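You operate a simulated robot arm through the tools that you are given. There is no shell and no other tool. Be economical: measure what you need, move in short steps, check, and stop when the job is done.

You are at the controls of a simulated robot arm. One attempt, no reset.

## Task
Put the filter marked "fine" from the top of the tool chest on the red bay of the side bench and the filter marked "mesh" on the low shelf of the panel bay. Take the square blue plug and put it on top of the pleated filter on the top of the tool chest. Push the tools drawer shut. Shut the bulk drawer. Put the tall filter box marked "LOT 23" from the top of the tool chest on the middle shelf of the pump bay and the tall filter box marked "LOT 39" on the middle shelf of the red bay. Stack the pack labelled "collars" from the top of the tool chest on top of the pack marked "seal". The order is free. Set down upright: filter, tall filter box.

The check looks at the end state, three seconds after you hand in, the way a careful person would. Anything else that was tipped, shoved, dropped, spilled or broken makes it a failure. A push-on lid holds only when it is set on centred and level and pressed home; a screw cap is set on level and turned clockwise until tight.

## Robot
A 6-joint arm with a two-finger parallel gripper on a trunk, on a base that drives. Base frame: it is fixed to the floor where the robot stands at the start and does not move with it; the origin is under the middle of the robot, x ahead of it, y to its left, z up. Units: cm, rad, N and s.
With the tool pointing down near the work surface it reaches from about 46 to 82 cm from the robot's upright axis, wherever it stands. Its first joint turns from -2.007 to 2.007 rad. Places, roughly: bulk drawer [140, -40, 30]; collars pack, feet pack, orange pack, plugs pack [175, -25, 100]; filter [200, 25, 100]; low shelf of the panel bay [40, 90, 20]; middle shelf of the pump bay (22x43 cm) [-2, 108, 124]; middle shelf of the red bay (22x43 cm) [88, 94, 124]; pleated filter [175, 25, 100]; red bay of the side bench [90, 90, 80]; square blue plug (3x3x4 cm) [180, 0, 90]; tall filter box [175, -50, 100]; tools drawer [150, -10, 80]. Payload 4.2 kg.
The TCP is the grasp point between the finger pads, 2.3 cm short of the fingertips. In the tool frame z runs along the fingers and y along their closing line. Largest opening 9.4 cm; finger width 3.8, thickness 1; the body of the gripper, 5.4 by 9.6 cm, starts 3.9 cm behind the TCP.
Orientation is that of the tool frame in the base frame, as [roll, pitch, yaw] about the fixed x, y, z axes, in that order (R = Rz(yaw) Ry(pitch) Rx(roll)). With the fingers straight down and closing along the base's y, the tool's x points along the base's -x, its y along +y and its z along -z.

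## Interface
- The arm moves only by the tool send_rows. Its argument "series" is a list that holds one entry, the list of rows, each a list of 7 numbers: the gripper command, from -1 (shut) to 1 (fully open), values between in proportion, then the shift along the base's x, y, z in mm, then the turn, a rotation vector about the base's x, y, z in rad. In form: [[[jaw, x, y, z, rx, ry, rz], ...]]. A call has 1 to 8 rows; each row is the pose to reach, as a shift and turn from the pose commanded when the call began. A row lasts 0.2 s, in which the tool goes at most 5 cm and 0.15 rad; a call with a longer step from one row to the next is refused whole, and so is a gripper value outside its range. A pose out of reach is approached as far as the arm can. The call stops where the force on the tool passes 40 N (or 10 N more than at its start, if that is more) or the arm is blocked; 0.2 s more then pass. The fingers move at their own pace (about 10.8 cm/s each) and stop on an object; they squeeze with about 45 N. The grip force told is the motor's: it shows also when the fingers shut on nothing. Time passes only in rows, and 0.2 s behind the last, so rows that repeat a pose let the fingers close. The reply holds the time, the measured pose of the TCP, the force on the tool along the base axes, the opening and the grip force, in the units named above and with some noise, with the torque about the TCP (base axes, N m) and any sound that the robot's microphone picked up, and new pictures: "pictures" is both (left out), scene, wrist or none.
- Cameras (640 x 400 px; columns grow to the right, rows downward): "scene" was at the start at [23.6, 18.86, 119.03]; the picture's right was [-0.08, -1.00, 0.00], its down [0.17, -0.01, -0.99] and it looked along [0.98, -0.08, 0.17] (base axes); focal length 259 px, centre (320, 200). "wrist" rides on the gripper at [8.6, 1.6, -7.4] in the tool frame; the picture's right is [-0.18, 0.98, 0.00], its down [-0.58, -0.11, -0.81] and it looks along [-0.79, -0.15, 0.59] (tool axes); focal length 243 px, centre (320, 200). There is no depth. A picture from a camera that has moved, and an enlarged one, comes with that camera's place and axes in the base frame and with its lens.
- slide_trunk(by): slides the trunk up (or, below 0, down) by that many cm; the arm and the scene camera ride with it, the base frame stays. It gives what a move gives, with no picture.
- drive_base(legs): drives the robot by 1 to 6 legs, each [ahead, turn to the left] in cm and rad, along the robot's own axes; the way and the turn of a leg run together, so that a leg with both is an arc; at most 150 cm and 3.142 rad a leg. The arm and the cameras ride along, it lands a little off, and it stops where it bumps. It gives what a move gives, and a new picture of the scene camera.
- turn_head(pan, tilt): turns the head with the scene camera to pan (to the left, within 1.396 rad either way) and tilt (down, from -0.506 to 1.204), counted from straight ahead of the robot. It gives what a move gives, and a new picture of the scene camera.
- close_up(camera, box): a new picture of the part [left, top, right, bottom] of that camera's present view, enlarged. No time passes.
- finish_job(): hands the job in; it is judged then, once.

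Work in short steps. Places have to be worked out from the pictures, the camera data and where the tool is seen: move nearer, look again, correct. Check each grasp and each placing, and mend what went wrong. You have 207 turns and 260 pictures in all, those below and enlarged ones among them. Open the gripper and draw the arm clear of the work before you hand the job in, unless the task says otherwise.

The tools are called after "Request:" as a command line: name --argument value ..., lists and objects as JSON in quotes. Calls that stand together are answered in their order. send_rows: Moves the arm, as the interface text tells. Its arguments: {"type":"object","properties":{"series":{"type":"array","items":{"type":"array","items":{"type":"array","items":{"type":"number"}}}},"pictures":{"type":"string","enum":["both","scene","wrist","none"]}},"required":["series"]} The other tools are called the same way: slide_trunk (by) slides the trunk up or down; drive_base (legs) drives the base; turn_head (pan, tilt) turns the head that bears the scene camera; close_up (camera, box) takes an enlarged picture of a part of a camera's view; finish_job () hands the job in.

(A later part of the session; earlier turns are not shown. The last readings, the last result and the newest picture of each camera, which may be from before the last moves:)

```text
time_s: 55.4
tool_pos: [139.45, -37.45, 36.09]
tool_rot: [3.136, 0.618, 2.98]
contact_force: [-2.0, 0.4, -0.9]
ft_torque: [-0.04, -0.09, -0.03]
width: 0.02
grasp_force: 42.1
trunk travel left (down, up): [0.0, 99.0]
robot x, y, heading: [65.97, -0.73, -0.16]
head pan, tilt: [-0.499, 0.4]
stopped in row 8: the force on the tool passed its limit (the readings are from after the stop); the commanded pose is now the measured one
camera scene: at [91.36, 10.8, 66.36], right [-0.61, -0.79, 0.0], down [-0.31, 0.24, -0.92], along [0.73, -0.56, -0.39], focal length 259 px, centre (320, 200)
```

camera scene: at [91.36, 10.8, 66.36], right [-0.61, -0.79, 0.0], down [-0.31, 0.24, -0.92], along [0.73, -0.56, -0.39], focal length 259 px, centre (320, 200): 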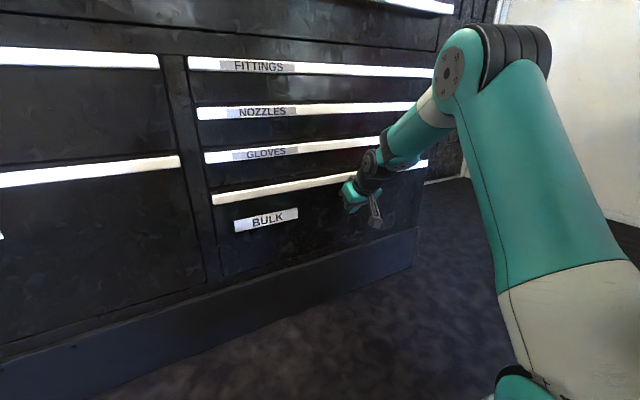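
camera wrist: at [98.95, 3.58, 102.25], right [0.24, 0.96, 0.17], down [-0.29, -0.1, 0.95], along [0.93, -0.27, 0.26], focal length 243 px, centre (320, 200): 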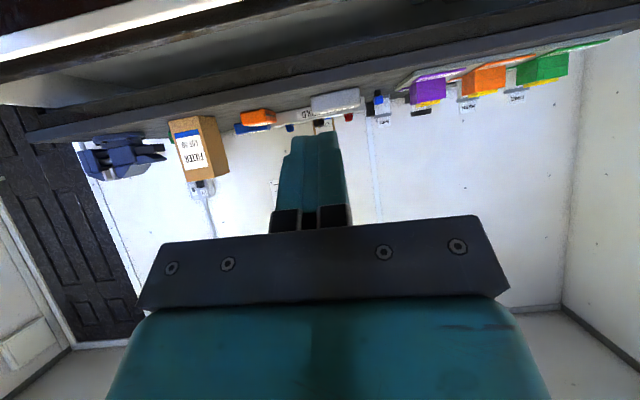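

Bulk drawer shut; its handle lines up with the rest. I'll retract, raise the trunk and straighten the tool.

Request:
send_rows --series '[[[-1, -40, 6, 0, 0, 0, 0], [-1, -80, 13, 0, 0, 0, 0], [-1, -120, 19, 0, 0, 0, 0], [-1, -160, 25, 20, 0.02, 0.13, 0], [-1, -200, 32, 40, 0.04, 0.26, 0], [1, -230, 36, 60, 0.06, 0.38, 0], [1, -240, 38, 80, 0.08, 0.5, 0], [1, -240, 38, 120, 0.1, 0.6, 0]]]' --pictures "none"

Request:
slide_trunk --by 40

Request:
slide_trunk --by 25

Request:
turn_head --pan 0 --tilt 0.7

```text
time_s: 57.2
tool_pos: [115.43, -33.78, 48.07]
tool_rot: [3.134, 0.01, 2.978]
contact_force: [-0.3, 0.8, -0.4]
ft_torque: [0.0, 0.02, -0.04]
width: 9.39
grasp_force: 0.0
trunk travel left (down, up): [0.0, 99.0]
robot x, y, heading: [65.9, -0.61, -0.159]
head pan, tilt: [-0.499, 0.4]
```

```text
time_s: 61.0
tool_pos: [115.44, -33.71, 88.05]
tool_rot: [3.134, 0.012, 2.98]
contact_force: [1.1, 0.3, 0.2]
ft_torque: [0.0, -0.04, -0.01]
width: 9.37
grasp_force: 0.2
trunk travel left (down, up): [-40.0, 59.0]
robot x, y, heading: [65.92, -0.24, -0.158]
head pan, tilt: [-0.499, 0.4]
```

```text
time_s: 63.6
tool_pos: [115.52, -33.66, 113.1]
tool_rot: [3.134, 0.012, 2.981]
contact_force: [-1.1, -0.6, -0.2]
ft_torque: [0.02, -0.01, 0.02]
width: 9.4
grasp_force: 0.1
trunk travel left (down, up): [-65.0, 34.0]
robot x, y, heading: [66.22, -0.68, -0.161]
head pan, tilt: [-0.499, 0.4]
```

```text
time_s: 64.5
tool_pos: [115.45, -33.72, 113.11]
tool_rot: [3.134, 0.011, 2.982]
contact_force: [-0.1, 0.7, -1.4]
ft_torque: [-0.04, 0.0, 0.02]
width: 9.37
grasp_force: 0.1
trunk travel left (down, up): [-65.0, 34.0]
robot x, y, heading: [66.09, -0.18, -0.157]
head pan, tilt: [0.0, 0.7]
camera scene: at [92.42, 15.12, 128.68], right [-0.16, -0.99, 0.0], down [-0.64, 0.1, -0.77], along [0.76, -0.12, -0.64], focal length 259 px, centre (320, 200)
```

scene: 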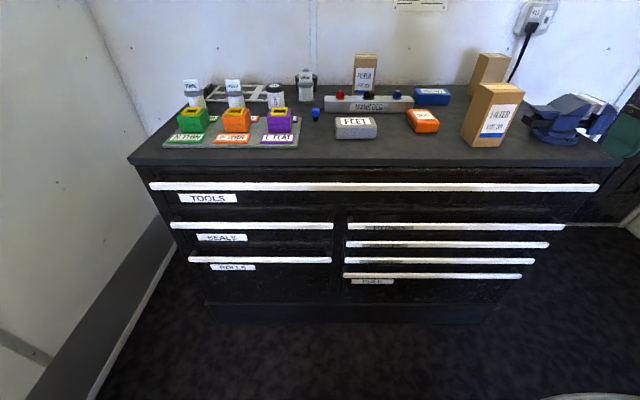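

Both drawers are flush. I'll raise the trunk another 20 for clearance, then drive close to the chest.

Request:
slide_trunk --by 20

Request:
drive_base --legs '[[38, 0]]'

Request:
turn_head --pan -0.1 --tilt 1.0

Request:
send_rows --series '[[[1, 0, 0, 0, 0, 0, 0]]]' --pictures "wrist"

```text
time_s: 66.7
tool_pos: [115.41, -33.72, 133.06]
tool_rot: [3.135, 0.012, 2.98]
contact_force: [0.3, -0.1, 0.8]
ft_torque: [0.02, 0.01, 0.0]
width: 9.41
grasp_force: 0.1
trunk travel left (down, up): [-85.0, 14.0]
robot x, y, heading: [65.77, -0.78, -0.159]
head pan, tilt: [0.0, 0.7]
```

```text
time_s: 69.1
tool_pos: [153.01, -39.45, 133.06]
tool_rot: [3.135, 0.012, 2.982]
contact_force: [-0.5, 0.4, -0.3]
ft_torque: [0.0, 0.04, -0.04]
width: 9.4
grasp_force: 0.1
trunk travel left (down, up): [-85.0, 14.0]
robot x, y, heading: [103.5, -6.52, -0.156]
head pan, tilt: [0.0, 0.7]
camera scene: at [129.78, 9.3, 148.68], right [-0.15, -0.99, 0.0], down [-0.64, 0.1, -0.76], along [0.76, -0.12, -0.64], focal length 259 px, centre (320, 200)
```

scene: 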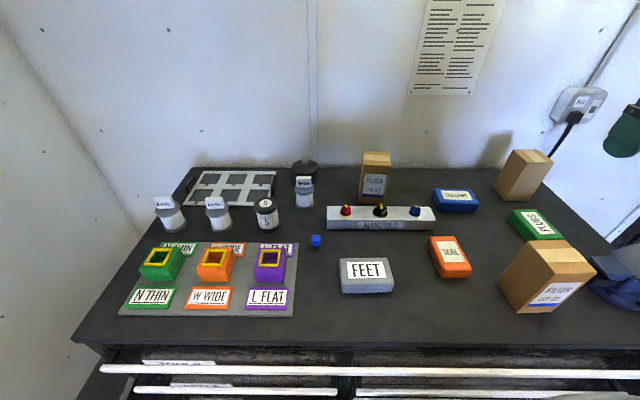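

```text
time_s: 69.9
tool_pos: [152.99, -39.53, 133.06]
tool_rot: [3.135, 0.013, 2.984]
contact_force: [0.4, 0.8, -0.4]
ft_torque: [-0.01, 0.0, 0.0]
width: 9.42
grasp_force: 0.1
trunk travel left (down, up): [-85.0, 14.0]
robot x, y, heading: [103.28, -6.44, -0.154]
head pan, tilt: [-0.099, 1.0]
camera scene: at [128.14, 8.85, 146.35], right [-0.25, -0.97, 0.0], down [-0.81, 0.21, -0.54], along [0.52, -0.14, -0.84], focal length 259 px, centre (320, 200)
```

scene: 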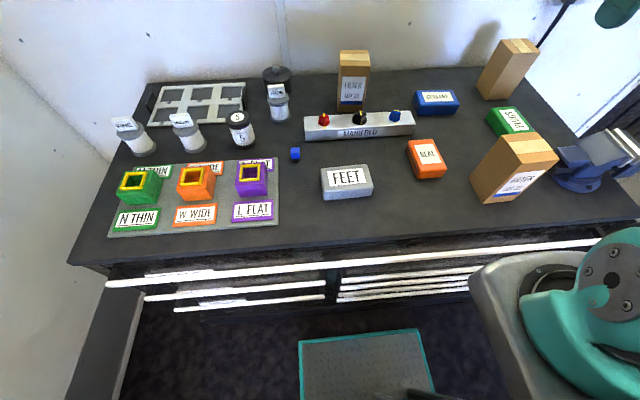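

```text
time_s: 70.3
tool_pos: [152.96, -39.38, 133.17]
tool_rot: [3.135, 0.011, 2.983]
contact_force: [0.2, 0.4, -0.1]
ft_torque: [-0.02, 0.0, -0.01]
width: 9.41
grasp_force: 0.0
trunk travel left (down, up): [-85.0, 14.0]
robot x, y, heading: [103.26, -6.29, -0.156]
head pan, tilt: [-0.099, 1.0]
camera wrist: at [144.64, -36.51, 140.42], right [0.34, 0.94, 0.01], down [0.55, -0.2, 0.81], along [0.77, -0.27, -0.58], focal length 243 px, centre (320, 200)
```

wrist: 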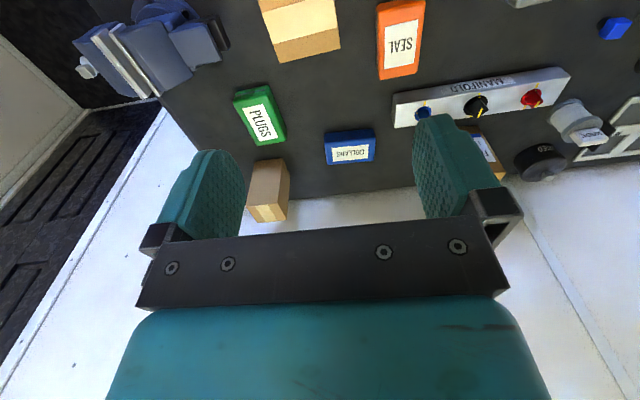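

Good overview: collars at chest coordinates about (F190, L-13.5), seal at about (F169, L-3). To bring collars in reach I'll sidestep right about 16 cm and go a little closer.

Request:
drive_base --legs '[[-60, 0], [0, -0.35], [46, 0], [0, 0.35], [22, 0]]'

Request:
close_up --camera "scene" --box '[240, 20, 560, 220]'

```text
time_s: 79.5
tool_pos: [154.17, -56.66, 133.11]
tool_rot: [3.134, 0.011, 2.969]
contact_force: [0.5, -0.2, 0.2]
ft_torque: [-0.03, 0.02, 0.02]
width: 9.39
grasp_force: 0.1
trunk travel left (down, up): [-85.0, 14.0]
robot x, y, heading: [104.95, -23.03, -0.169]
head pan, tilt: [-0.099, 1.0]
camera scene: at [130.08, -7.98, 146.34], right [-0.27, -0.96, 0.0], down [-0.81, 0.22, -0.54], along [0.52, -0.14, -0.84], focal length 259 px, centre (320, 200)
```

scene: 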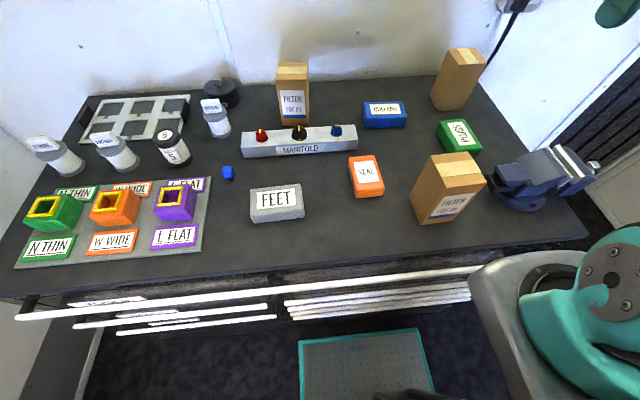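

```text
2.00 times, centred on (400, 120) of scene
camera zoom: at [130.08, -7.98, 146.34], right [-0.27, -0.96, 0.0], down [-0.81, 0.22, -0.54], along [0.52, -0.14, -0.84], focal length 518 px, centre (160, 360)
```

zoom: 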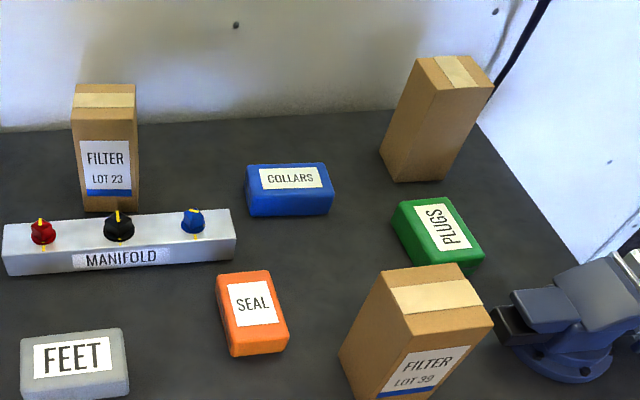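

Collars at about (185.8, -43.1) with top z≈97, roughly 12×7×4 with the long side across. Seal at about (165.8, -29.5) with its long axis at -0.17. I'll go above collars at z≈125 while turning the wrist -1.6 so the fingers close along its short side.

Request:
send_rows --series '[[[1, 40, 17, 0, 0, 0, -0.14], [1, 80, 34, 0, 0, 0, -0.28], [1, 120, 51, 0, 0, 0, -0.42], [1, 160, 68, 0, 0, 0, -0.56], [1, 200, 85, 0, 0, 0, -0.7], [1, 240, 102, 0, 0, 0, -0.84], [1, 280, 119, -30, 0, 0, -0.98], [1, 310, 136, -70, 0, 0, -1.12]]]' --pictures "none"

Request:
send_rows --series '[[[1, 0, 0, 0, 0, 0, -0.14], [1, 0, 0, 0, 0, 0, -0.28], [1, 0, 0, 0, 0, 0, -0.42], [1, 0, 0, 0, 0, 0, -0.478]]]'

```text
refused: row 7 steps farther than a row can; nothing moved
```

```text
time_s: 80.5
tool_pos: [154.25, -56.61, 133.06]
tool_rot: [3.137, 0.012, 2.488]
contact_force: [-0.2, -0.1, -0.3]
ft_torque: [0.01, 0.01, 0.0]
width: 9.39
grasp_force: 0.0
trunk travel left (down, up): [-85.0, 14.0]
robot x, y, heading: [105.25, -22.84, -0.172]
head pan, tilt: [-0.099, 1.0]
camera scene: at [130.09, -7.98, 146.34], right [-0.27, -0.96, 0.0], down [-0.81, 0.22, -0.54], along [0.52, -0.14, -0.84], focal length 259 px, centre (320, 200)
camera wrist: at [148.3, -50.02, 140.43], right [0.74, 0.67, 0.01], down [0.38, -0.44, 0.81], along [0.55, -0.6, -0.58], focal length 243 px, centre (320, 200)
```

scene: 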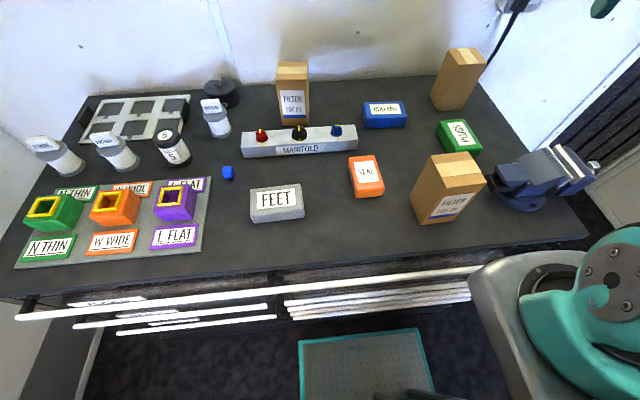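
wrist: 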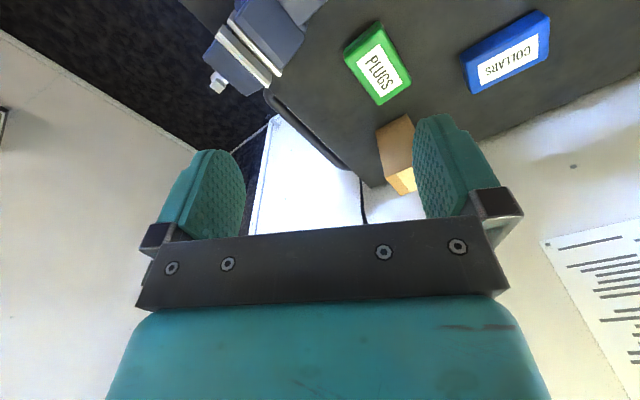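

Now move over collars, with the remaining turn of -1.12 spread over the rows.

Request:
send_rows --series '[[[1, 40, 17, 0, 0, 0, -0.14], [1, 80, 34, 0, 0, 0, -0.28], [1, 120, 51, 0, 0, 0, -0.42], [1, 160, 68, 0, 0, 0, -0.56], [1, 200, 85, 0, 0, 0, -0.7], [1, 240, 102, 0, 0, 0, -0.84], [1, 280, 119, -10, 0, 0, -0.98], [1, 312, 136, -40, 0, 0, -1.12]]]'

```text
time_s: 82.3
tool_pos: [185.37, -42.84, 129.1]
tool_rot: [3.136, 0.012, 1.368]
contact_force: [-1.1, 0.3, 0.8]
ft_torque: [0.0, -0.02, -0.01]
width: 9.39
grasp_force: 0.0
trunk travel left (down, up): [-85.0, 14.0]
robot x, y, heading: [104.81, -22.89, -0.172]
head pan, tilt: [-0.099, 1.0]
camera scene: at [130.02, -7.99, 146.36], right [-0.27, -0.96, 0.0], down [-0.81, 0.22, -0.54], along [0.52, -0.14, -0.84], focal length 259 px, centre (320, 200)
camera wrist: at [188.73, -34.57, 136.5], right [0.93, -0.38, 0.01], down [-0.23, -0.54, 0.81], along [-0.3, -0.75, -0.58], focal length 243 px, centre (320, 200)
```

scene: 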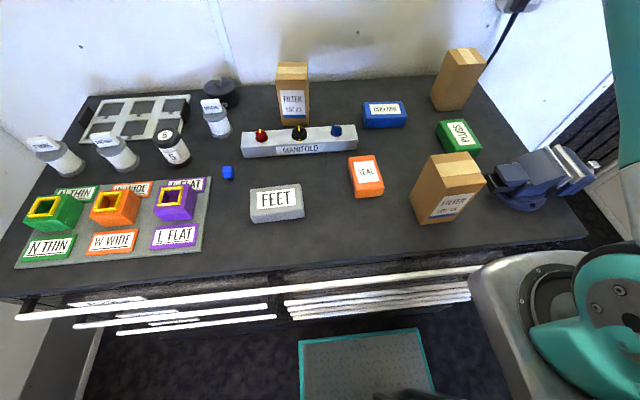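
wrist: 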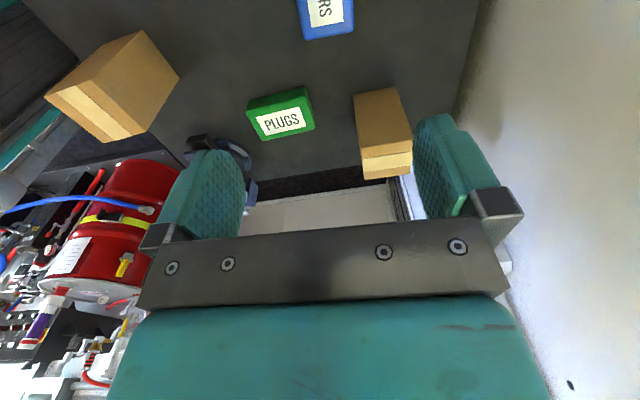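

The collars end in the wrist picture confirms its centre at x≈186.0. Small correction, then descend to z≈100.

Request:
send_rows --series '[[[1, 6, -2, -40, 0, 0, 0], [1, 6, -2, -80, 0, 0, 0], [1, 6, -2, -120, 0, 0, 0], [1, 6, -2, -160, 0, 0, 0], [1, 6, -2, -200, 0, 0, 0], [1, 6, -2, -240, 0, 0, 0], [1, 6, -2, -270, 0, 0, 0], [1, 6, -2, -290, 0, 0, 0]]]'

```text
time_s: 84.1
tool_pos: [186.08, -43.2, 100.2]
tool_rot: [3.134, 0.012, 1.372]
contact_force: [-0.2, -0.2, -0.2]
ft_torque: [0.0, -0.01, -0.01]
width: 9.41
grasp_force: 0.2
trunk travel left (down, up): [-85.0, 14.0]
robot x, y, heading: [104.73, -22.85, -0.171]
head pan, tilt: [-0.099, 1.0]
camera scene: at [130.08, -7.97, 146.35], right [-0.27, -0.96, 0.0], down [-0.81, 0.22, -0.54], along [0.52, -0.14, -0.84], focal length 259 px, centre (320, 200)
camera wrist: at [189.39, -34.95, 107.41], right [0.93, -0.38, 0.01], down [-0.23, -0.54, 0.81], along [-0.3, -0.76, -0.58], focal length 243 px, centre (320, 200)
```

scene: 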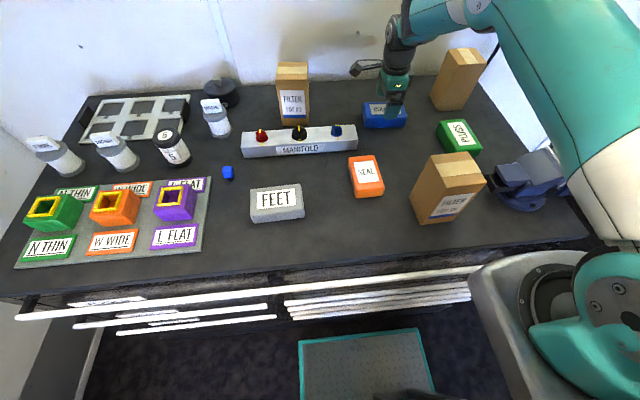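
wrist: 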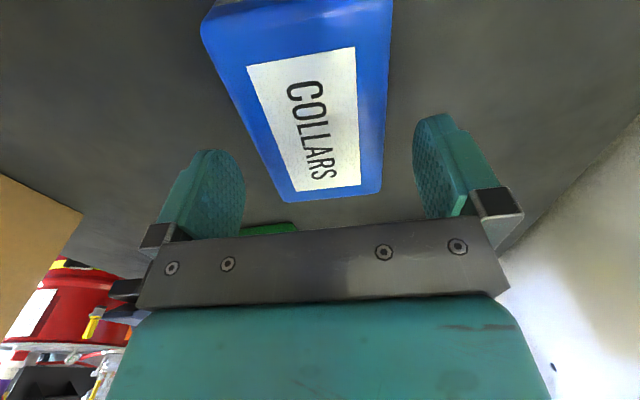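

The pack is centred between the fingers. Lower to z≈95.8 and close.

Request:
send_rows --series '[[[1, 0, 0, -25, 0, 0, 0], [1, 0, 0, -44, 0, 0, 0], [-1, 0, 0, -44, 0, 0, 0], [-1, 0, 0, -44, 0, 0, 0], [-1, 0, 0, -44, 0, 0, 0]]]' --pictures "wrist"

```text
time_s: 85.3
tool_pos: [185.92, -43.02, 95.67]
tool_rot: [3.134, 0.013, 1.372]
contact_force: [-0.2, 1.0, -0.2]
ft_torque: [0.04, 0.01, 0.0]
width: 7.49
grasp_force: 44.7
trunk travel left (down, up): [-85.0, 14.0]
robot x, y, heading: [105.14, -22.91, -0.167]
head pan, tilt: [-0.099, 1.0]
camera wrist: at [189.39, -34.92, 102.98], right [0.93, -0.38, 0.01], down [-0.23, -0.54, 0.81], along [-0.3, -0.76, -0.58], focal length 243 px, centre (320, 200)
```

wrist: 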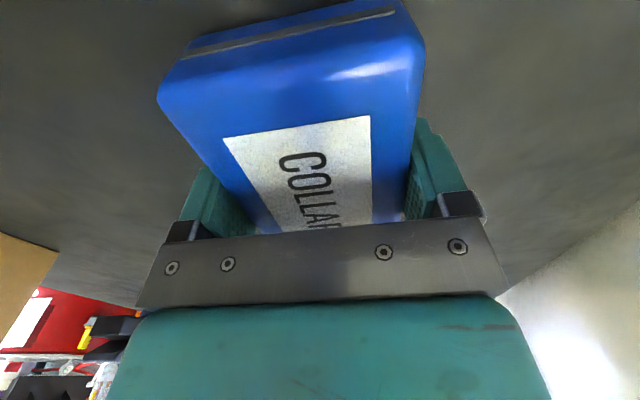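

Collars gripped at 7.5 cm. Lift well clear, then move over seal while turning +1.6.

Request:
send_rows --series '[[[-1, 0, 0, 20, 0, 0, 0], [-1, 0, 0, 60, 0, 0, 0], [-1, 0, 0, 100, 0, 0, 0], [-1, 0, 0, 140, 0, 0, 0], [-1, 0, 0, 180, 0, 0, 0], [-1, -30, 20, 200, 0, 0, 0.14], [-1, -60, 40, 200, 0, 0, 0.28], [-1, -90, 60, 200, 0, 0, 0.42]]]' --pictures "none"

Request:
send_rows --series '[[[-1, -30, 20, 0, 0, 0, 0.146], [-1, -60, 40, 0, 0, 0, 0.292], [-1, -90, 60, 0, 0, 0, 0.438], [-1, -109, 75, 0, 0, 0, 0.584], [-1, -109, 75, 0, 0, 0, 0.73], [-1, -109, 75, 0, 0, 0, 0.876], [-1, -109, 75, 0, 0, 0, 1.022], [-1, -109, 75, 0, 0, 0, 1.168]]]'

```text
time_s: 87.1
tool_pos: [177.0, -37.11, 115.68]
tool_rot: [3.135, 0.011, 1.793]
contact_force: [0.3, 0.5, -1.6]
ft_torque: [0.02, 0.0, -0.04]
width: 7.45
grasp_force: 45.4
trunk travel left (down, up): [-85.0, 14.0]
robot x, y, heading: [105.32, -23.06, -0.17]
head pan, tilt: [-0.099, 1.0]
```

```text
time_s: 88.9
tool_pos: [166.14, -29.8, 115.53]
tool_rot: [3.135, 0.011, 2.961]
contact_force: [0.5, -0.1, -0.2]
ft_torque: [-0.01, 0.03, -0.01]
width: 7.47
grasp_force: 45.0
trunk travel left (down, up): [-85.0, 14.0]
robot x, y, heading: [105.32, -22.79, -0.172]
head pan, tilt: [-0.099, 1.0]
camera scene: at [130.1, -7.97, 146.34], right [-0.27, -0.96, 0.0], down [-0.81, 0.22, -0.54], along [0.52, -0.14, -0.84], focal length 259 px, centre (320, 200)
camera wrist: at [157.9, -26.62, 122.98], right [0.36, 0.93, 0.01], down [0.54, -0.22, 0.81], along [0.76, -0.29, -0.58], focal length 243 px, centre (320, 200)
```

scene: 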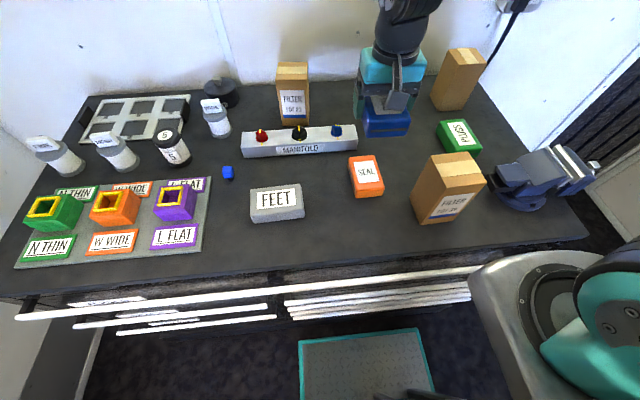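
wrist: 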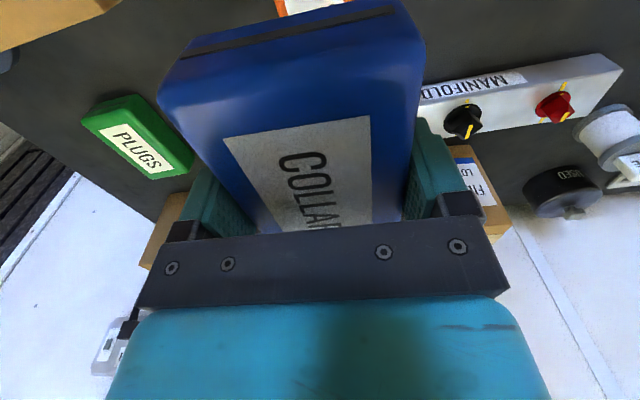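

Aligned over seal. Descend to z≈101.5 and view the gap.

Request:
send_rows --series '[[[-1, 0, 2, -40, 0, 0, 0], [-1, 0, 2, -80, 0, 0, 0], [-1, 0, 2, -110, 0, 0, 0], [-1, 0, 2, -130, 0, 0, 0], [-1, 0, 2, -140, 0, 0, 0]]]' --pictures "none"

Request:
close_up --camera "scene" --box '[300, 100, 460, 200]'

```text
time_s: 90.1
tool_pos: [166.1, -29.53, 101.56]
tool_rot: [3.133, 0.013, 2.958]
contact_force: [-0.4, 0.0, -1.5]
ft_torque: [0.01, -0.02, -0.01]
width: 7.49
grasp_force: 45.0
trunk travel left (down, up): [-85.0, 14.0]
robot x, y, heading: [105.17, -23.12, -0.169]
head pan, tilt: [-0.099, 1.0]
```

```text
4.00 times, centred on (380, 150) of scene
camera zoom: at [130.09, -7.97, 146.34], right [-0.27, -0.96, 0.0], down [-0.81, 0.22, -0.54], along [0.52, -0.14, -0.84], focal length 1036 px, centre (80, 400)
```

zoom: 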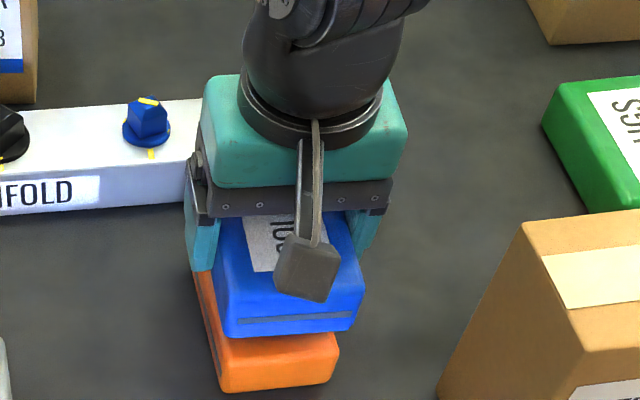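

The ends line up to within about 0.3 cm. Lower gently.

Request:
send_rows --series '[[[-1, 0, -2, -6, 0, 0, 0], [-1, 0, -2, -12, 0, 0, 0], [-1, 0, -2, -15, 0, 0, 0]]]' --pictures "none"

Request:
close_up --camera "scene" --box '[300, 100, 460, 200]'

```text
time_s: 90.9
tool_pos: [166.05, -29.63, 100.16]
tool_rot: [3.135, 0.011, 2.959]
contact_force: [0.0, -0.2, -2.8]
ft_torque: [-0.01, -0.04, 0.02]
width: 7.47
grasp_force: 44.7
trunk travel left (down, up): [-85.0, 14.0]
robot x, y, heading: [104.97, -22.6, -0.169]
head pan, tilt: [-0.099, 1.0]
```

```text
4.00 times, centred on (380, 150) of scene
camera zoom: at [130.1, -7.97, 146.34], right [-0.27, -0.96, 0.0], down [-0.81, 0.22, -0.54], along [0.52, -0.14, -0.84], focal length 1036 px, centre (80, 400)
```

zoom: 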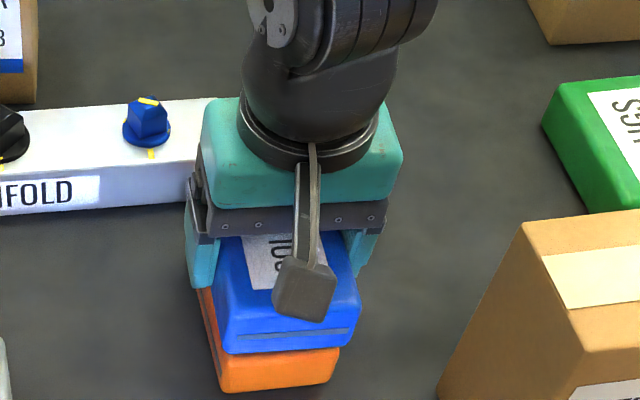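

Request:
send_rows --series '[[[-1, 0, 0, -3, 0, 0, 0], [-1, 0, 0, -6, 0, 0, 0], [-1, 0, 0, -6, 0, 0, 0]]]' --pictures "none"

```text
time_s: 91.7
tool_pos: [166.08, -29.75, 99.6]
tool_rot: [3.135, 0.012, 2.958]
contact_force: [0.8, -0.1, -2.8]
ft_torque: [0.02, -0.02, -0.06]
width: 7.47
grasp_force: 45.1
trunk travel left (down, up): [-85.0, 14.0]
robot x, y, heading: [104.72, -22.78, -0.168]
head pan, tilt: [-0.099, 1.0]
```

Request:
send_rows --series '[[[-1, 0, 0, -3, 0, 0, 0], [-1, 0, 0, -6, 0, 0, 0], [-1, 0, 0, -9, 0, 0, 0], [-1, 0, 0, -12, 0, 0, 0], [-1, 0, 0, -15, 0, 0, 0]]]' --pictures "none"

Request:
close_up --camera "scene" --box '[300, 100, 460, 200]'

```text
time_s: 92.9
tool_pos: [166.28, -29.7, 98.33]
tool_rot: [3.134, 0.015, 2.959]
contact_force: [0.5, -4.0, 33.5]
ft_torque: [-0.79, 0.06, -0.05]
width: 7.39
grasp_force: 45.1
trunk travel left (down, up): [-85.0, 14.0]
robot x, y, heading: [105.32, -22.86, -0.169]
head pan, tilt: [-0.099, 1.0]
```

```text
4.00 times, centred on (380, 150) of scene
camera zoom: at [129.98, -7.98, 146.38], right [-0.27, -0.96, 0.0], down [-0.81, 0.22, -0.54], along [0.52, -0.14, -0.84], focal length 1036 px, centre (80, 400)
```

zoom: 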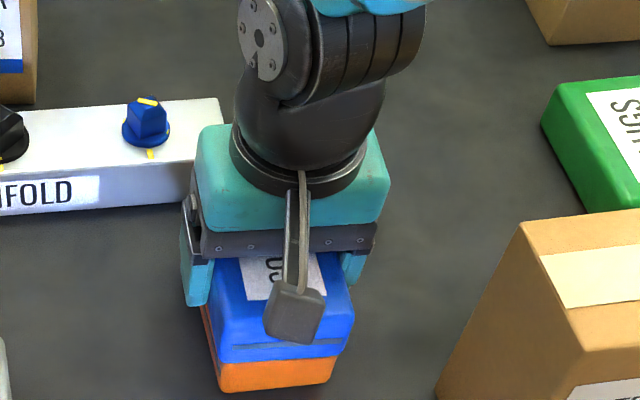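

Firm contact on the seal pack. Ease off, open and lift.

Request:
send_rows --series '[[[-1, 0, 0, 4, 0, 0, 0], [0.85, 0, 0, 4, 0, 0, 0], [1, 0, 0, 4, 0, 0, 0], [1, 0, 0, 4, 0, 0, 0], [1, 0, 0, 44, 0, 0, 0], [1, 0, 0, 90, 0, 0, 0], [1, 0, 0, 135, 0, 0, 0], [1, 0, 0, 180, 0, 0, 0]]]' --pictures "none"

Request:
close_up --camera "scene" --box '[300, 80, 500, 205]'

```text
time_s: 94.7
tool_pos: [166.13, -29.92, 116.1]
tool_rot: [3.136, 0.011, 2.959]
contact_force: [0.3, 0.9, 0.7]
ft_torque: [-0.01, 0.05, 0.0]
width: 9.43
grasp_force: 0.0
trunk travel left (down, up): [-85.0, 14.0]
robot x, y, heading: [104.93, -22.59, -0.17]
head pan, tilt: [-0.099, 1.0]
```

```text
3.20 times, centred on (400, 142) of scene
camera zoom: at [130.14, -7.97, 146.32], right [-0.27, -0.96, 0.0], down [-0.81, 0.22, -0.54], along [0.52, -0.14, -0.84], focal length 829 px, centre (64, 384)
```

zoom: 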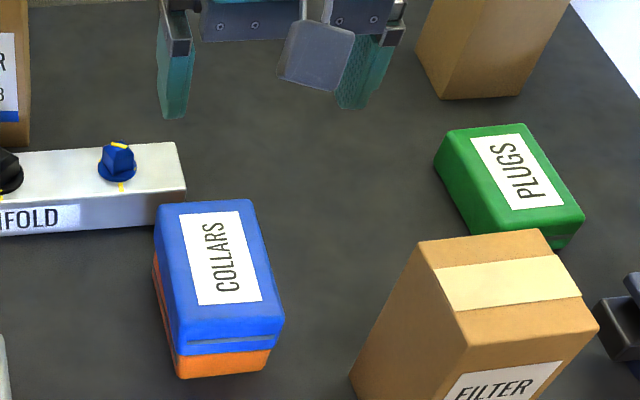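

Stack is good: collars sits squarely on seal. Next is LOT 39. It's about 15 cm tall, and I need its width and pose precisely.

Request:
close_up --camera "scene" --box '[390, 130, 518, 210]'

Request:
close_up --camera "scene" --box '[390, 160, 518, 240]'

```text
5.00 times, centred on (454, 170) of scene
camera zoom: at [130.14, -7.97, 146.32], right [-0.27, -0.96, 0.0], down [-0.81, 0.22, -0.54], along [0.52, -0.14, -0.84], focal length 1295 px, centre (-350, 350)
```

zoom: 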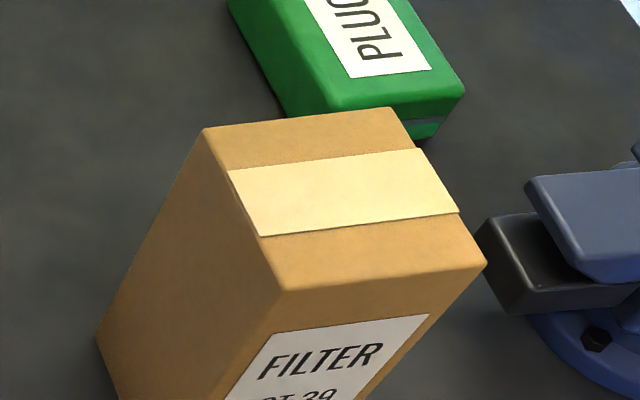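

```text
5.00 times, centred on (454, 200) of scene
camera zoom: at [130.14, -7.97, 146.32], right [-0.27, -0.96, 0.0], down [-0.81, 0.22, -0.54], along [0.52, -0.14, -0.84], focal length 1295 px, centre (-350, 200)
```

zoom: 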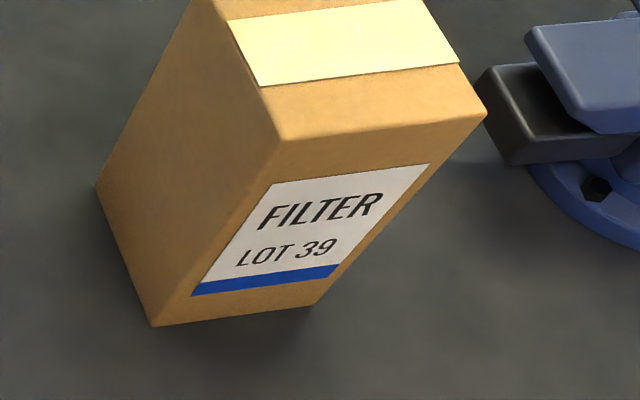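

The box is about 7.8×7.9×15.3, centre about (153.9, -41.9), yaw -0.13. I'll back up 25 cm, align yaw, then tilt the tool about 1.1 rad for a side grip.

Request:
drive_base --legs '[[-25, 0]]'

Request:
send_rows --series '[[[1, 0, 0, 0, 0, 0, 0.055], [1, 0, 0, 0, 0, 0, 0.055]]]' --pictures "none"

Request:
send_rows --series '[[[1, -5, -18, 0, -0.0176, -0.1364, 0], [1, -10, -36, 0, -0.0351, -0.2727, 0], [1, -15, -54, 0, -0.0527, -0.4091, 0], [1, -20, -72, 0, -0.0702, -0.5455, 0], [1, -20, -90, 0, -0.0878, -0.6819, 0], [1, -20, -108, 0, -0.1053, -0.8182, 0], [1, -20, -126, 0, -0.1229, -0.9546, 0], [1, -20, -144, 0, -0.1405, -1.091, 0]]]'

```text
time_s: 96.5
tool_pos: [141.57, -25.87, 116.05]
tool_rot: [3.137, 0.012, 2.953]
contact_force: [-0.3, 0.2, 0.3]
ft_torque: [0.01, 0.0, -0.01]
width: 9.41
grasp_force: 0.1
trunk travel left (down, up): [-85.0, 14.0]
robot x, y, heading: [80.27, -18.46, -0.178]
head pan, tilt: [-0.099, 1.0]
camera scene: at [105.53, -3.83, 146.34], right [-0.27, -0.96, 0.0], down [-0.81, 0.23, -0.54], along [0.52, -0.15, -0.84], focal length 259 px, centre (320, 200)
```

scene: 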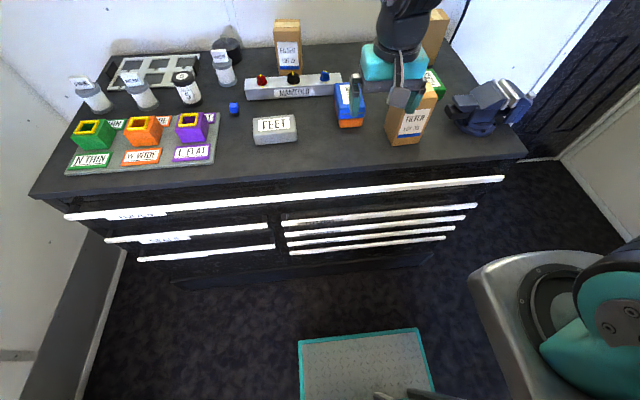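

```text
time_s: 97.1
tool_pos: [141.35, -26.06, 116.02]
tool_rot: [3.133, 0.013, 3.009]
contact_force: [-0.2, 0.8, -0.1]
ft_torque: [0.0, 0.0, 0.03]
width: 9.41
grasp_force: 0.0
trunk travel left (down, up): [-85.0, 14.0]
robot x, y, heading: [80.18, -18.21, -0.174]
head pan, tilt: [-0.099, 1.0]
```

```text
time_s: 98.9
tool_pos: [142.62, -40.94, 116.05]
tool_rot: [3.124, 1.112, 3.0]
contact_force: [0.3, 1.0, 0.6]
ft_torque: [0.0, 0.0, -0.03]
width: 9.42
grasp_force: 0.0
out of reach, approached as far as the arm can: row 6, 7, 8
trunk travel left (down, up): [-85.0, 14.0]
robot x, y, heading: [80.67, -18.61, -0.175]
head pan, tilt: [-0.099, 1.0]
camera scene: at [105.48, -3.76, 146.34], right [-0.27, -0.96, 0.0], down [-0.81, 0.23, -0.54], along [0.52, -0.15, -0.84], focal length 259 px, centre (320, 200)
camera wrist: at [132.39, -37.96, 111.59], right [0.2, 0.96, 0.17], down [-0.48, -0.06, 0.88], along [0.85, -0.26, 0.45], focal length 243 px, centre (320, 200)
```

scene: 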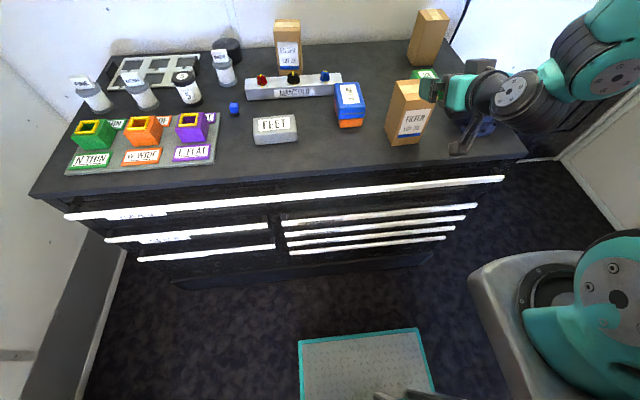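
wrist: 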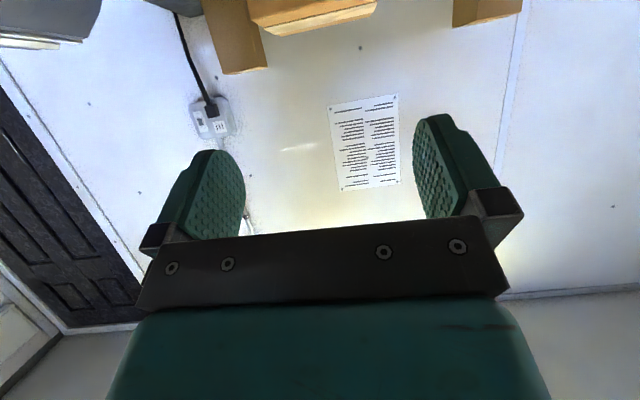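

Side-grip tilt reached and the box is between the fingers in view. Lower to z≈104.8 in front of the box and check.

Request:
send_rows --series '[[[1, -10, 5, -40, 0, 0, 0], [1, -20, 8, -80, 0, 0, 0], [1, -20, 8, -112, 0, 0, 0]]]'

Request:
close_up --camera "scene" --box '[370, 50, 530, 150]'

```text
time_s: 99.7
tool_pos: [141.98, -40.75, 108.72]
tool_rot: [3.124, 1.108, 3.003]
contact_force: [-0.5, 0.4, 1.1]
ft_torque: [0.0, -0.02, 0.03]
width: 9.38
grasp_force: 0.1
out of reach, approached as far as the arm can: row 1, 2, 3
trunk travel left (down, up): [-85.0, 14.0]
robot x, y, heading: [80.14, -18.65, -0.177]
head pan, tilt: [-0.099, 1.0]
camera scene: at [105.5, -3.82, 146.34], right [-0.27, -0.96, 0.0], down [-0.81, 0.23, -0.54], along [0.52, -0.15, -0.84], focal length 259 px, centre (320, 200)
camera wrist: at [131.76, -37.86, 104.33], right [0.2, 0.96, 0.17], down [-0.47, -0.06, 0.88], along [0.86, -0.26, 0.44], focal length 243 px, centre (320, 200)
```

scene: 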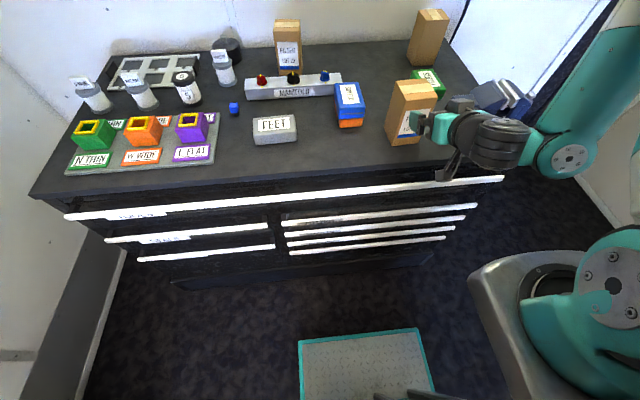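
wrist: 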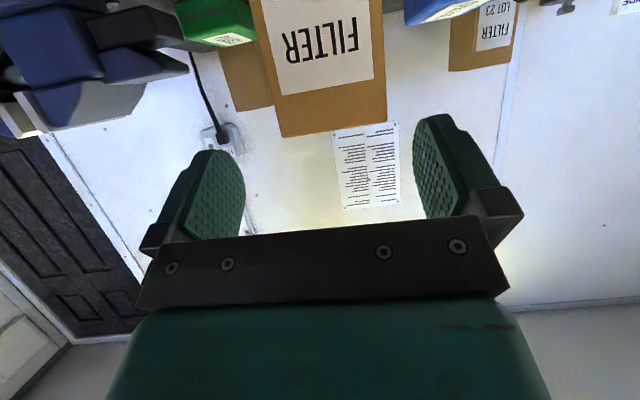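

```text
4.00 times, centred on (450, 100) of scene
camera zoom: at [105.5, -3.82, 146.34], right [-0.27, -0.96, 0.0], down [-0.81, 0.23, -0.54], along [0.52, -0.15, -0.84], focal length 1036 px, centre (-200, 600)
```

zoom: 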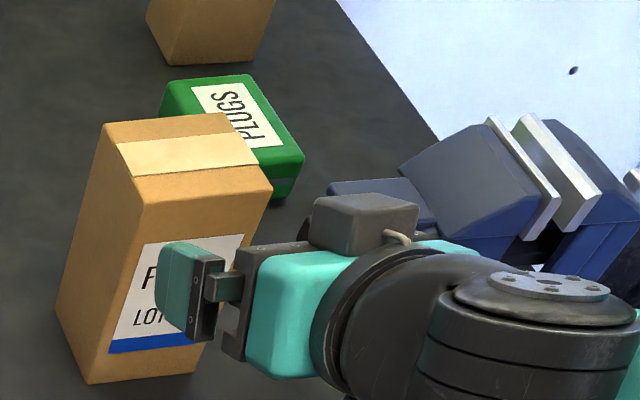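

The box is about 0.7 cm left of the tool axis, and the arm is at its low limit. I'll lower the trunk 4 cm, then shift left and advance partway.

Request:
slide_trunk --by -4

Request:
send_rows --series '[[[1, 10, 5, 0, 0, 0, 0], [1, 25, 3, 0, 0, 0, 0], [1, 40, 1, 0, 0, 0, 0]]]'

```text
time_s: 100.5
tool_pos: [141.83, -40.73, 104.68]
tool_rot: [3.125, 1.107, 3.004]
contact_force: [0.1, 0.5, -0.3]
ft_torque: [-0.02, -0.01, 0.02]
width: 9.41
grasp_force: 0.0
trunk travel left (down, up): [-81.0, 18.0]
robot x, y, heading: [80.24, -18.45, -0.175]
head pan, tilt: [-0.099, 1.0]
```

```text
time_s: 101.3
tool_pos: [146.06, -40.82, 104.93]
tool_rot: [3.125, 1.108, 3.001]
contact_force: [-0.4, 0.4, -0.4]
ft_torque: [0.03, 0.02, 0.01]
width: 9.38
grasp_force: 0.1
out of reach, approached as far as the arm can: row 1, 2
trunk travel left (down, up): [-81.0, 18.0]
robot x, y, heading: [81.09, -18.41, -0.175]
head pan, tilt: [-0.099, 1.0]
camera scene: at [105.51, -3.85, 142.34], right [-0.27, -0.96, 0.0], down [-0.81, 0.23, -0.54], along [0.52, -0.15, -0.84], focal length 259 px, centre (320, 200)
camera wrist: at [135.83, -37.85, 100.39], right [0.2, 0.96, 0.17], down [-0.47, -0.06, 0.88], along [0.86, -0.26, 0.44], focal length 243 px, centre (320, 200)
```

scene: 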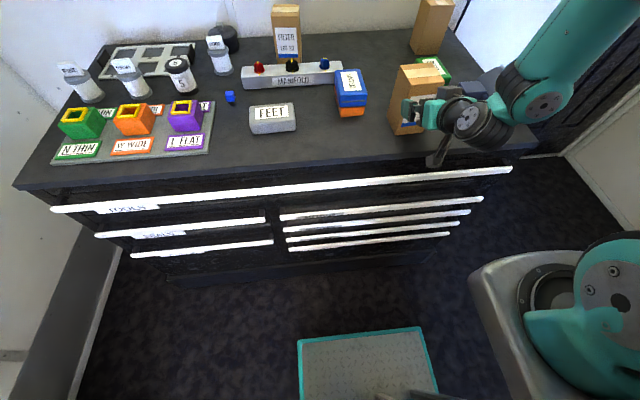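
wrist: 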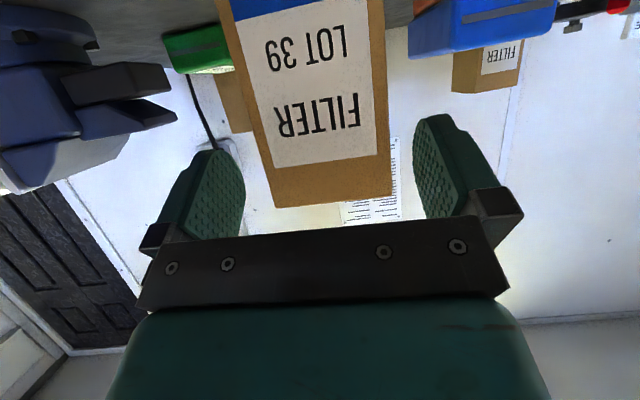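

Centred with gaps of about 22 px each side. Advance 58 mm onto the box.

Request:
send_rows --series '[[[1, 15, 0, 0, 0, 0, 0], [1, 30, -2, 0, 0, 0, 0], [1, 45, -4, 0, 0, 0, 0], [1, 56, -6, 0, 0, 0, 0]]]' --pictures "wrist"

```text
time_s: 102.3
tool_pos: [151.53, -41.31, 104.89]
tool_rot: [3.122, 1.107, 3.002]
contact_force: [-0.3, 0.2, 1.0]
ft_torque: [0.0, -0.01, 0.01]
width: 9.38
grasp_force: 0.0
trunk travel left (down, up): [-81.0, 18.0]
robot x, y, heading: [80.51, -18.5, -0.168]
head pan, tilt: [-0.099, 1.0]
camera wrist: at [141.44, -38.36, 100.39], right [0.2, 0.96, 0.17], down [-0.47, -0.06, 0.88], along [0.86, -0.26, 0.44], focal length 243 px, centre (320, 200)
```

wrist: 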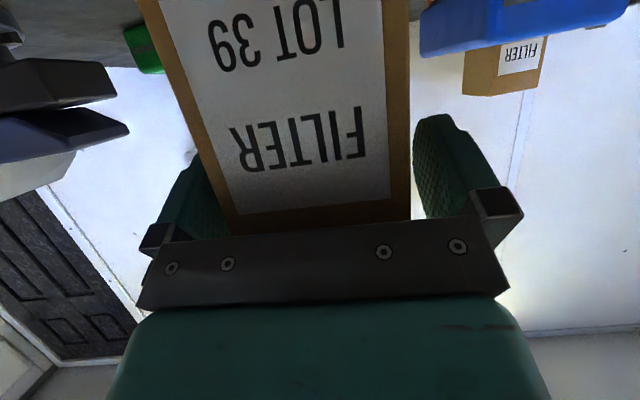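

No contact and the box is between the fingers. Close.

Request:
send_rows --series '[[[0.8, 0, 0, 0, 0, 0, 0], [-1, 0, 0, 0, 0, 0, 0], [-1, 0, 0, 0, 0, 0, 0], [-1, 0, 0, 0, 0, 0, 0]]]' --pictures "wrist"

Request:
send_rows --series '[[[-1, 0, 0, 15, 0, 0, 0], [-1, 0, 0, 45, 0, 0, 0], [-1, 0, 0, 80, 0, 0, 0]]]'

```text
time_s: 103.3
tool_pos: [151.6, -41.41, 104.83]
tool_rot: [3.126, 1.108, 3.004]
contact_force: [0.3, -2.7, 6.3]
ft_torque: [-0.7, -0.14, -0.01]
width: 7.96
grasp_force: 45.4
trunk travel left (down, up): [-81.0, 18.0]
robot x, y, heading: [80.99, -18.37, -0.177]
head pan, tilt: [-0.099, 1.0]
camera wrist: at [141.45, -38.4, 100.43], right [0.2, 0.96, 0.17], down [-0.47, -0.06, 0.88], along [0.86, -0.26, 0.44], focal length 243 px, centre (320, 200)
```

wrist: 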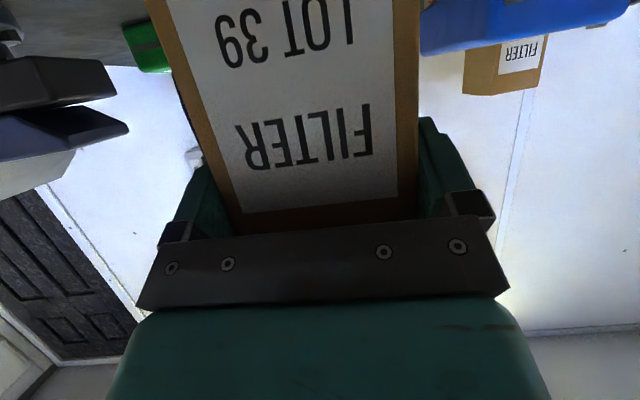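

```text
time_s: 104.1
tool_pos: [151.9, -41.27, 112.65]
tool_rot: [3.12, 1.105, 3.003]
contact_force: [0.9, -0.5, -1.7]
ft_torque: [0.01, 0.02, -0.01]
width: 7.96
grasp_force: 45.1
trunk travel left (down, up): [-81.0, 18.0]
robot x, y, heading: [80.79, -18.58, -0.173]
head pan, tilt: [-0.099, 1.0]
camera scene: at [105.57, -3.85, 142.32], right [-0.27, -0.96, 0.0], down [-0.81, 0.23, -0.54], along [0.52, -0.15, -0.84], focal length 259 px, centre (320, 200)
camera wrist: at [141.66, -38.37, 108.34], right [0.2, 0.96, 0.17], down [-0.47, -0.06, 0.88], along [0.86, -0.26, 0.44], focal length 243 px, centre (320, 200)
```

scene: 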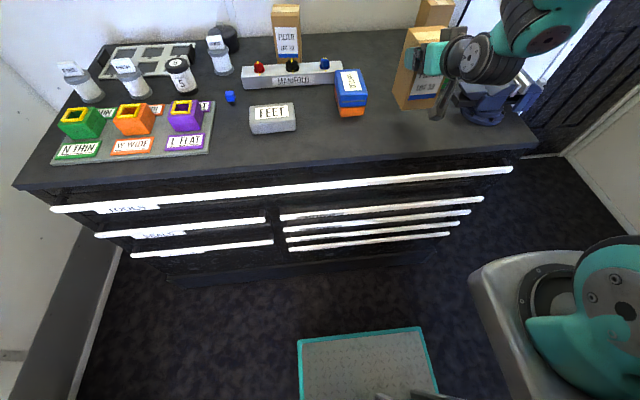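
wrist: 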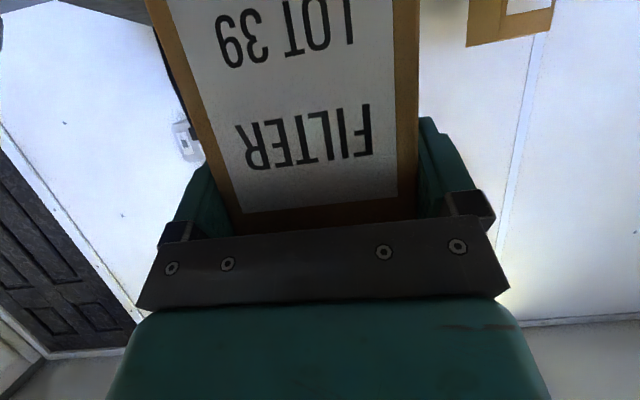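

Gripped at 7.96 and lifted cleanly. I'll raise the trunk to the top, back 20 cm and turn left toward the shelves.

Request:
slide_trunk --by 18

Request:
drive_base --legs '[[-20, 0], [0, 1.53]]'

Request:
turn_head --pan 0 --tilt 0.2

```text
time_s: 106.1
tool_pos: [151.71, -41.41, 130.67]
tool_rot: [3.124, 1.107, 3.002]
contact_force: [0.2, 0.1, -2.3]
ft_torque: [-0.01, 0.03, -0.02]
width: 7.97
grasp_force: 45.5
trunk travel left (down, up): [-99.0, 0.0]
robot x, y, heading: [80.28, -18.69, -0.17]
head pan, tilt: [-0.099, 1.0]
```

```text
time_s: 111.5
tool_pos: [86.25, 55.34, 130.69]
tool_rot: [3.121, 1.107, -1.752]
contact_force: [-0.9, 0.1, -0.7]
ft_torque: [-0.03, 0.01, 0.01]
width: 7.96
grasp_force: 44.3
trunk travel left (down, up): [-99.0, 0.0]
robot x, y, heading: [60.71, -15.01, 1.356]
head pan, tilt: [-0.099, 1.0]
camera scene: at [46.9, 10.7, 160.34], right [0.95, -0.31, 0.0], down [-0.26, -0.8, -0.54], along [0.17, 0.51, -0.84], focal length 259 px, centre (320, 200)
```

scene: 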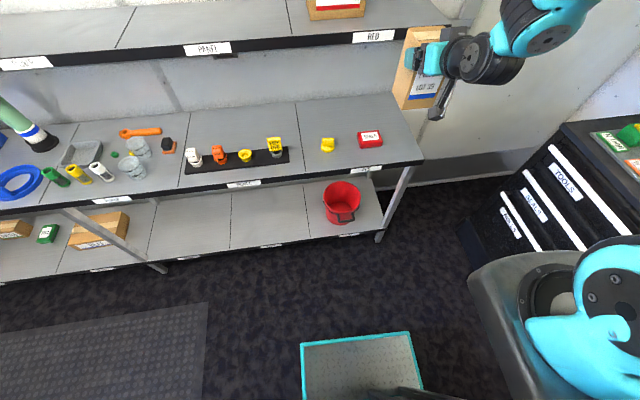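

```text
time_s: 112.6
tool_pos: [86.2, 55.32, 130.75]
tool_rot: [3.122, 1.107, -1.752]
contact_force: [-0.1, 0.0, -2.1]
ft_torque: [-0.04, -0.03, 0.04]
width: 7.98
grasp_force: 45.2
trunk travel left (down, up): [-99.0, 0.0]
robot x, y, heading: [60.29, -15.09, 1.36]
head pan, tilt: [0.0, 0.201]
camera scene: at [46.74, 13.18, 167.21], right [0.98, -0.22, 0.0], down [-0.04, -0.2, -0.98], along [0.21, 0.96, -0.2], focal length 259 px, centre (320, 200)
```

scene: 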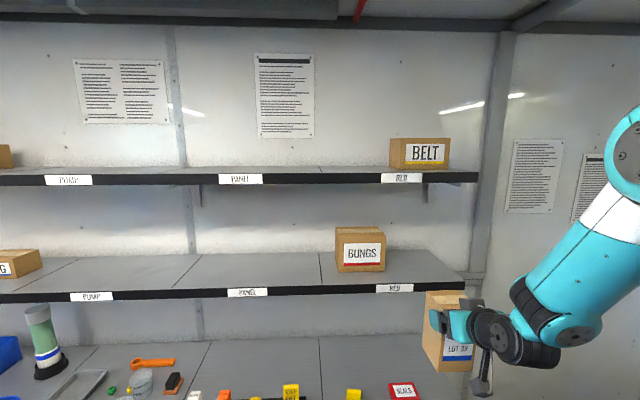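

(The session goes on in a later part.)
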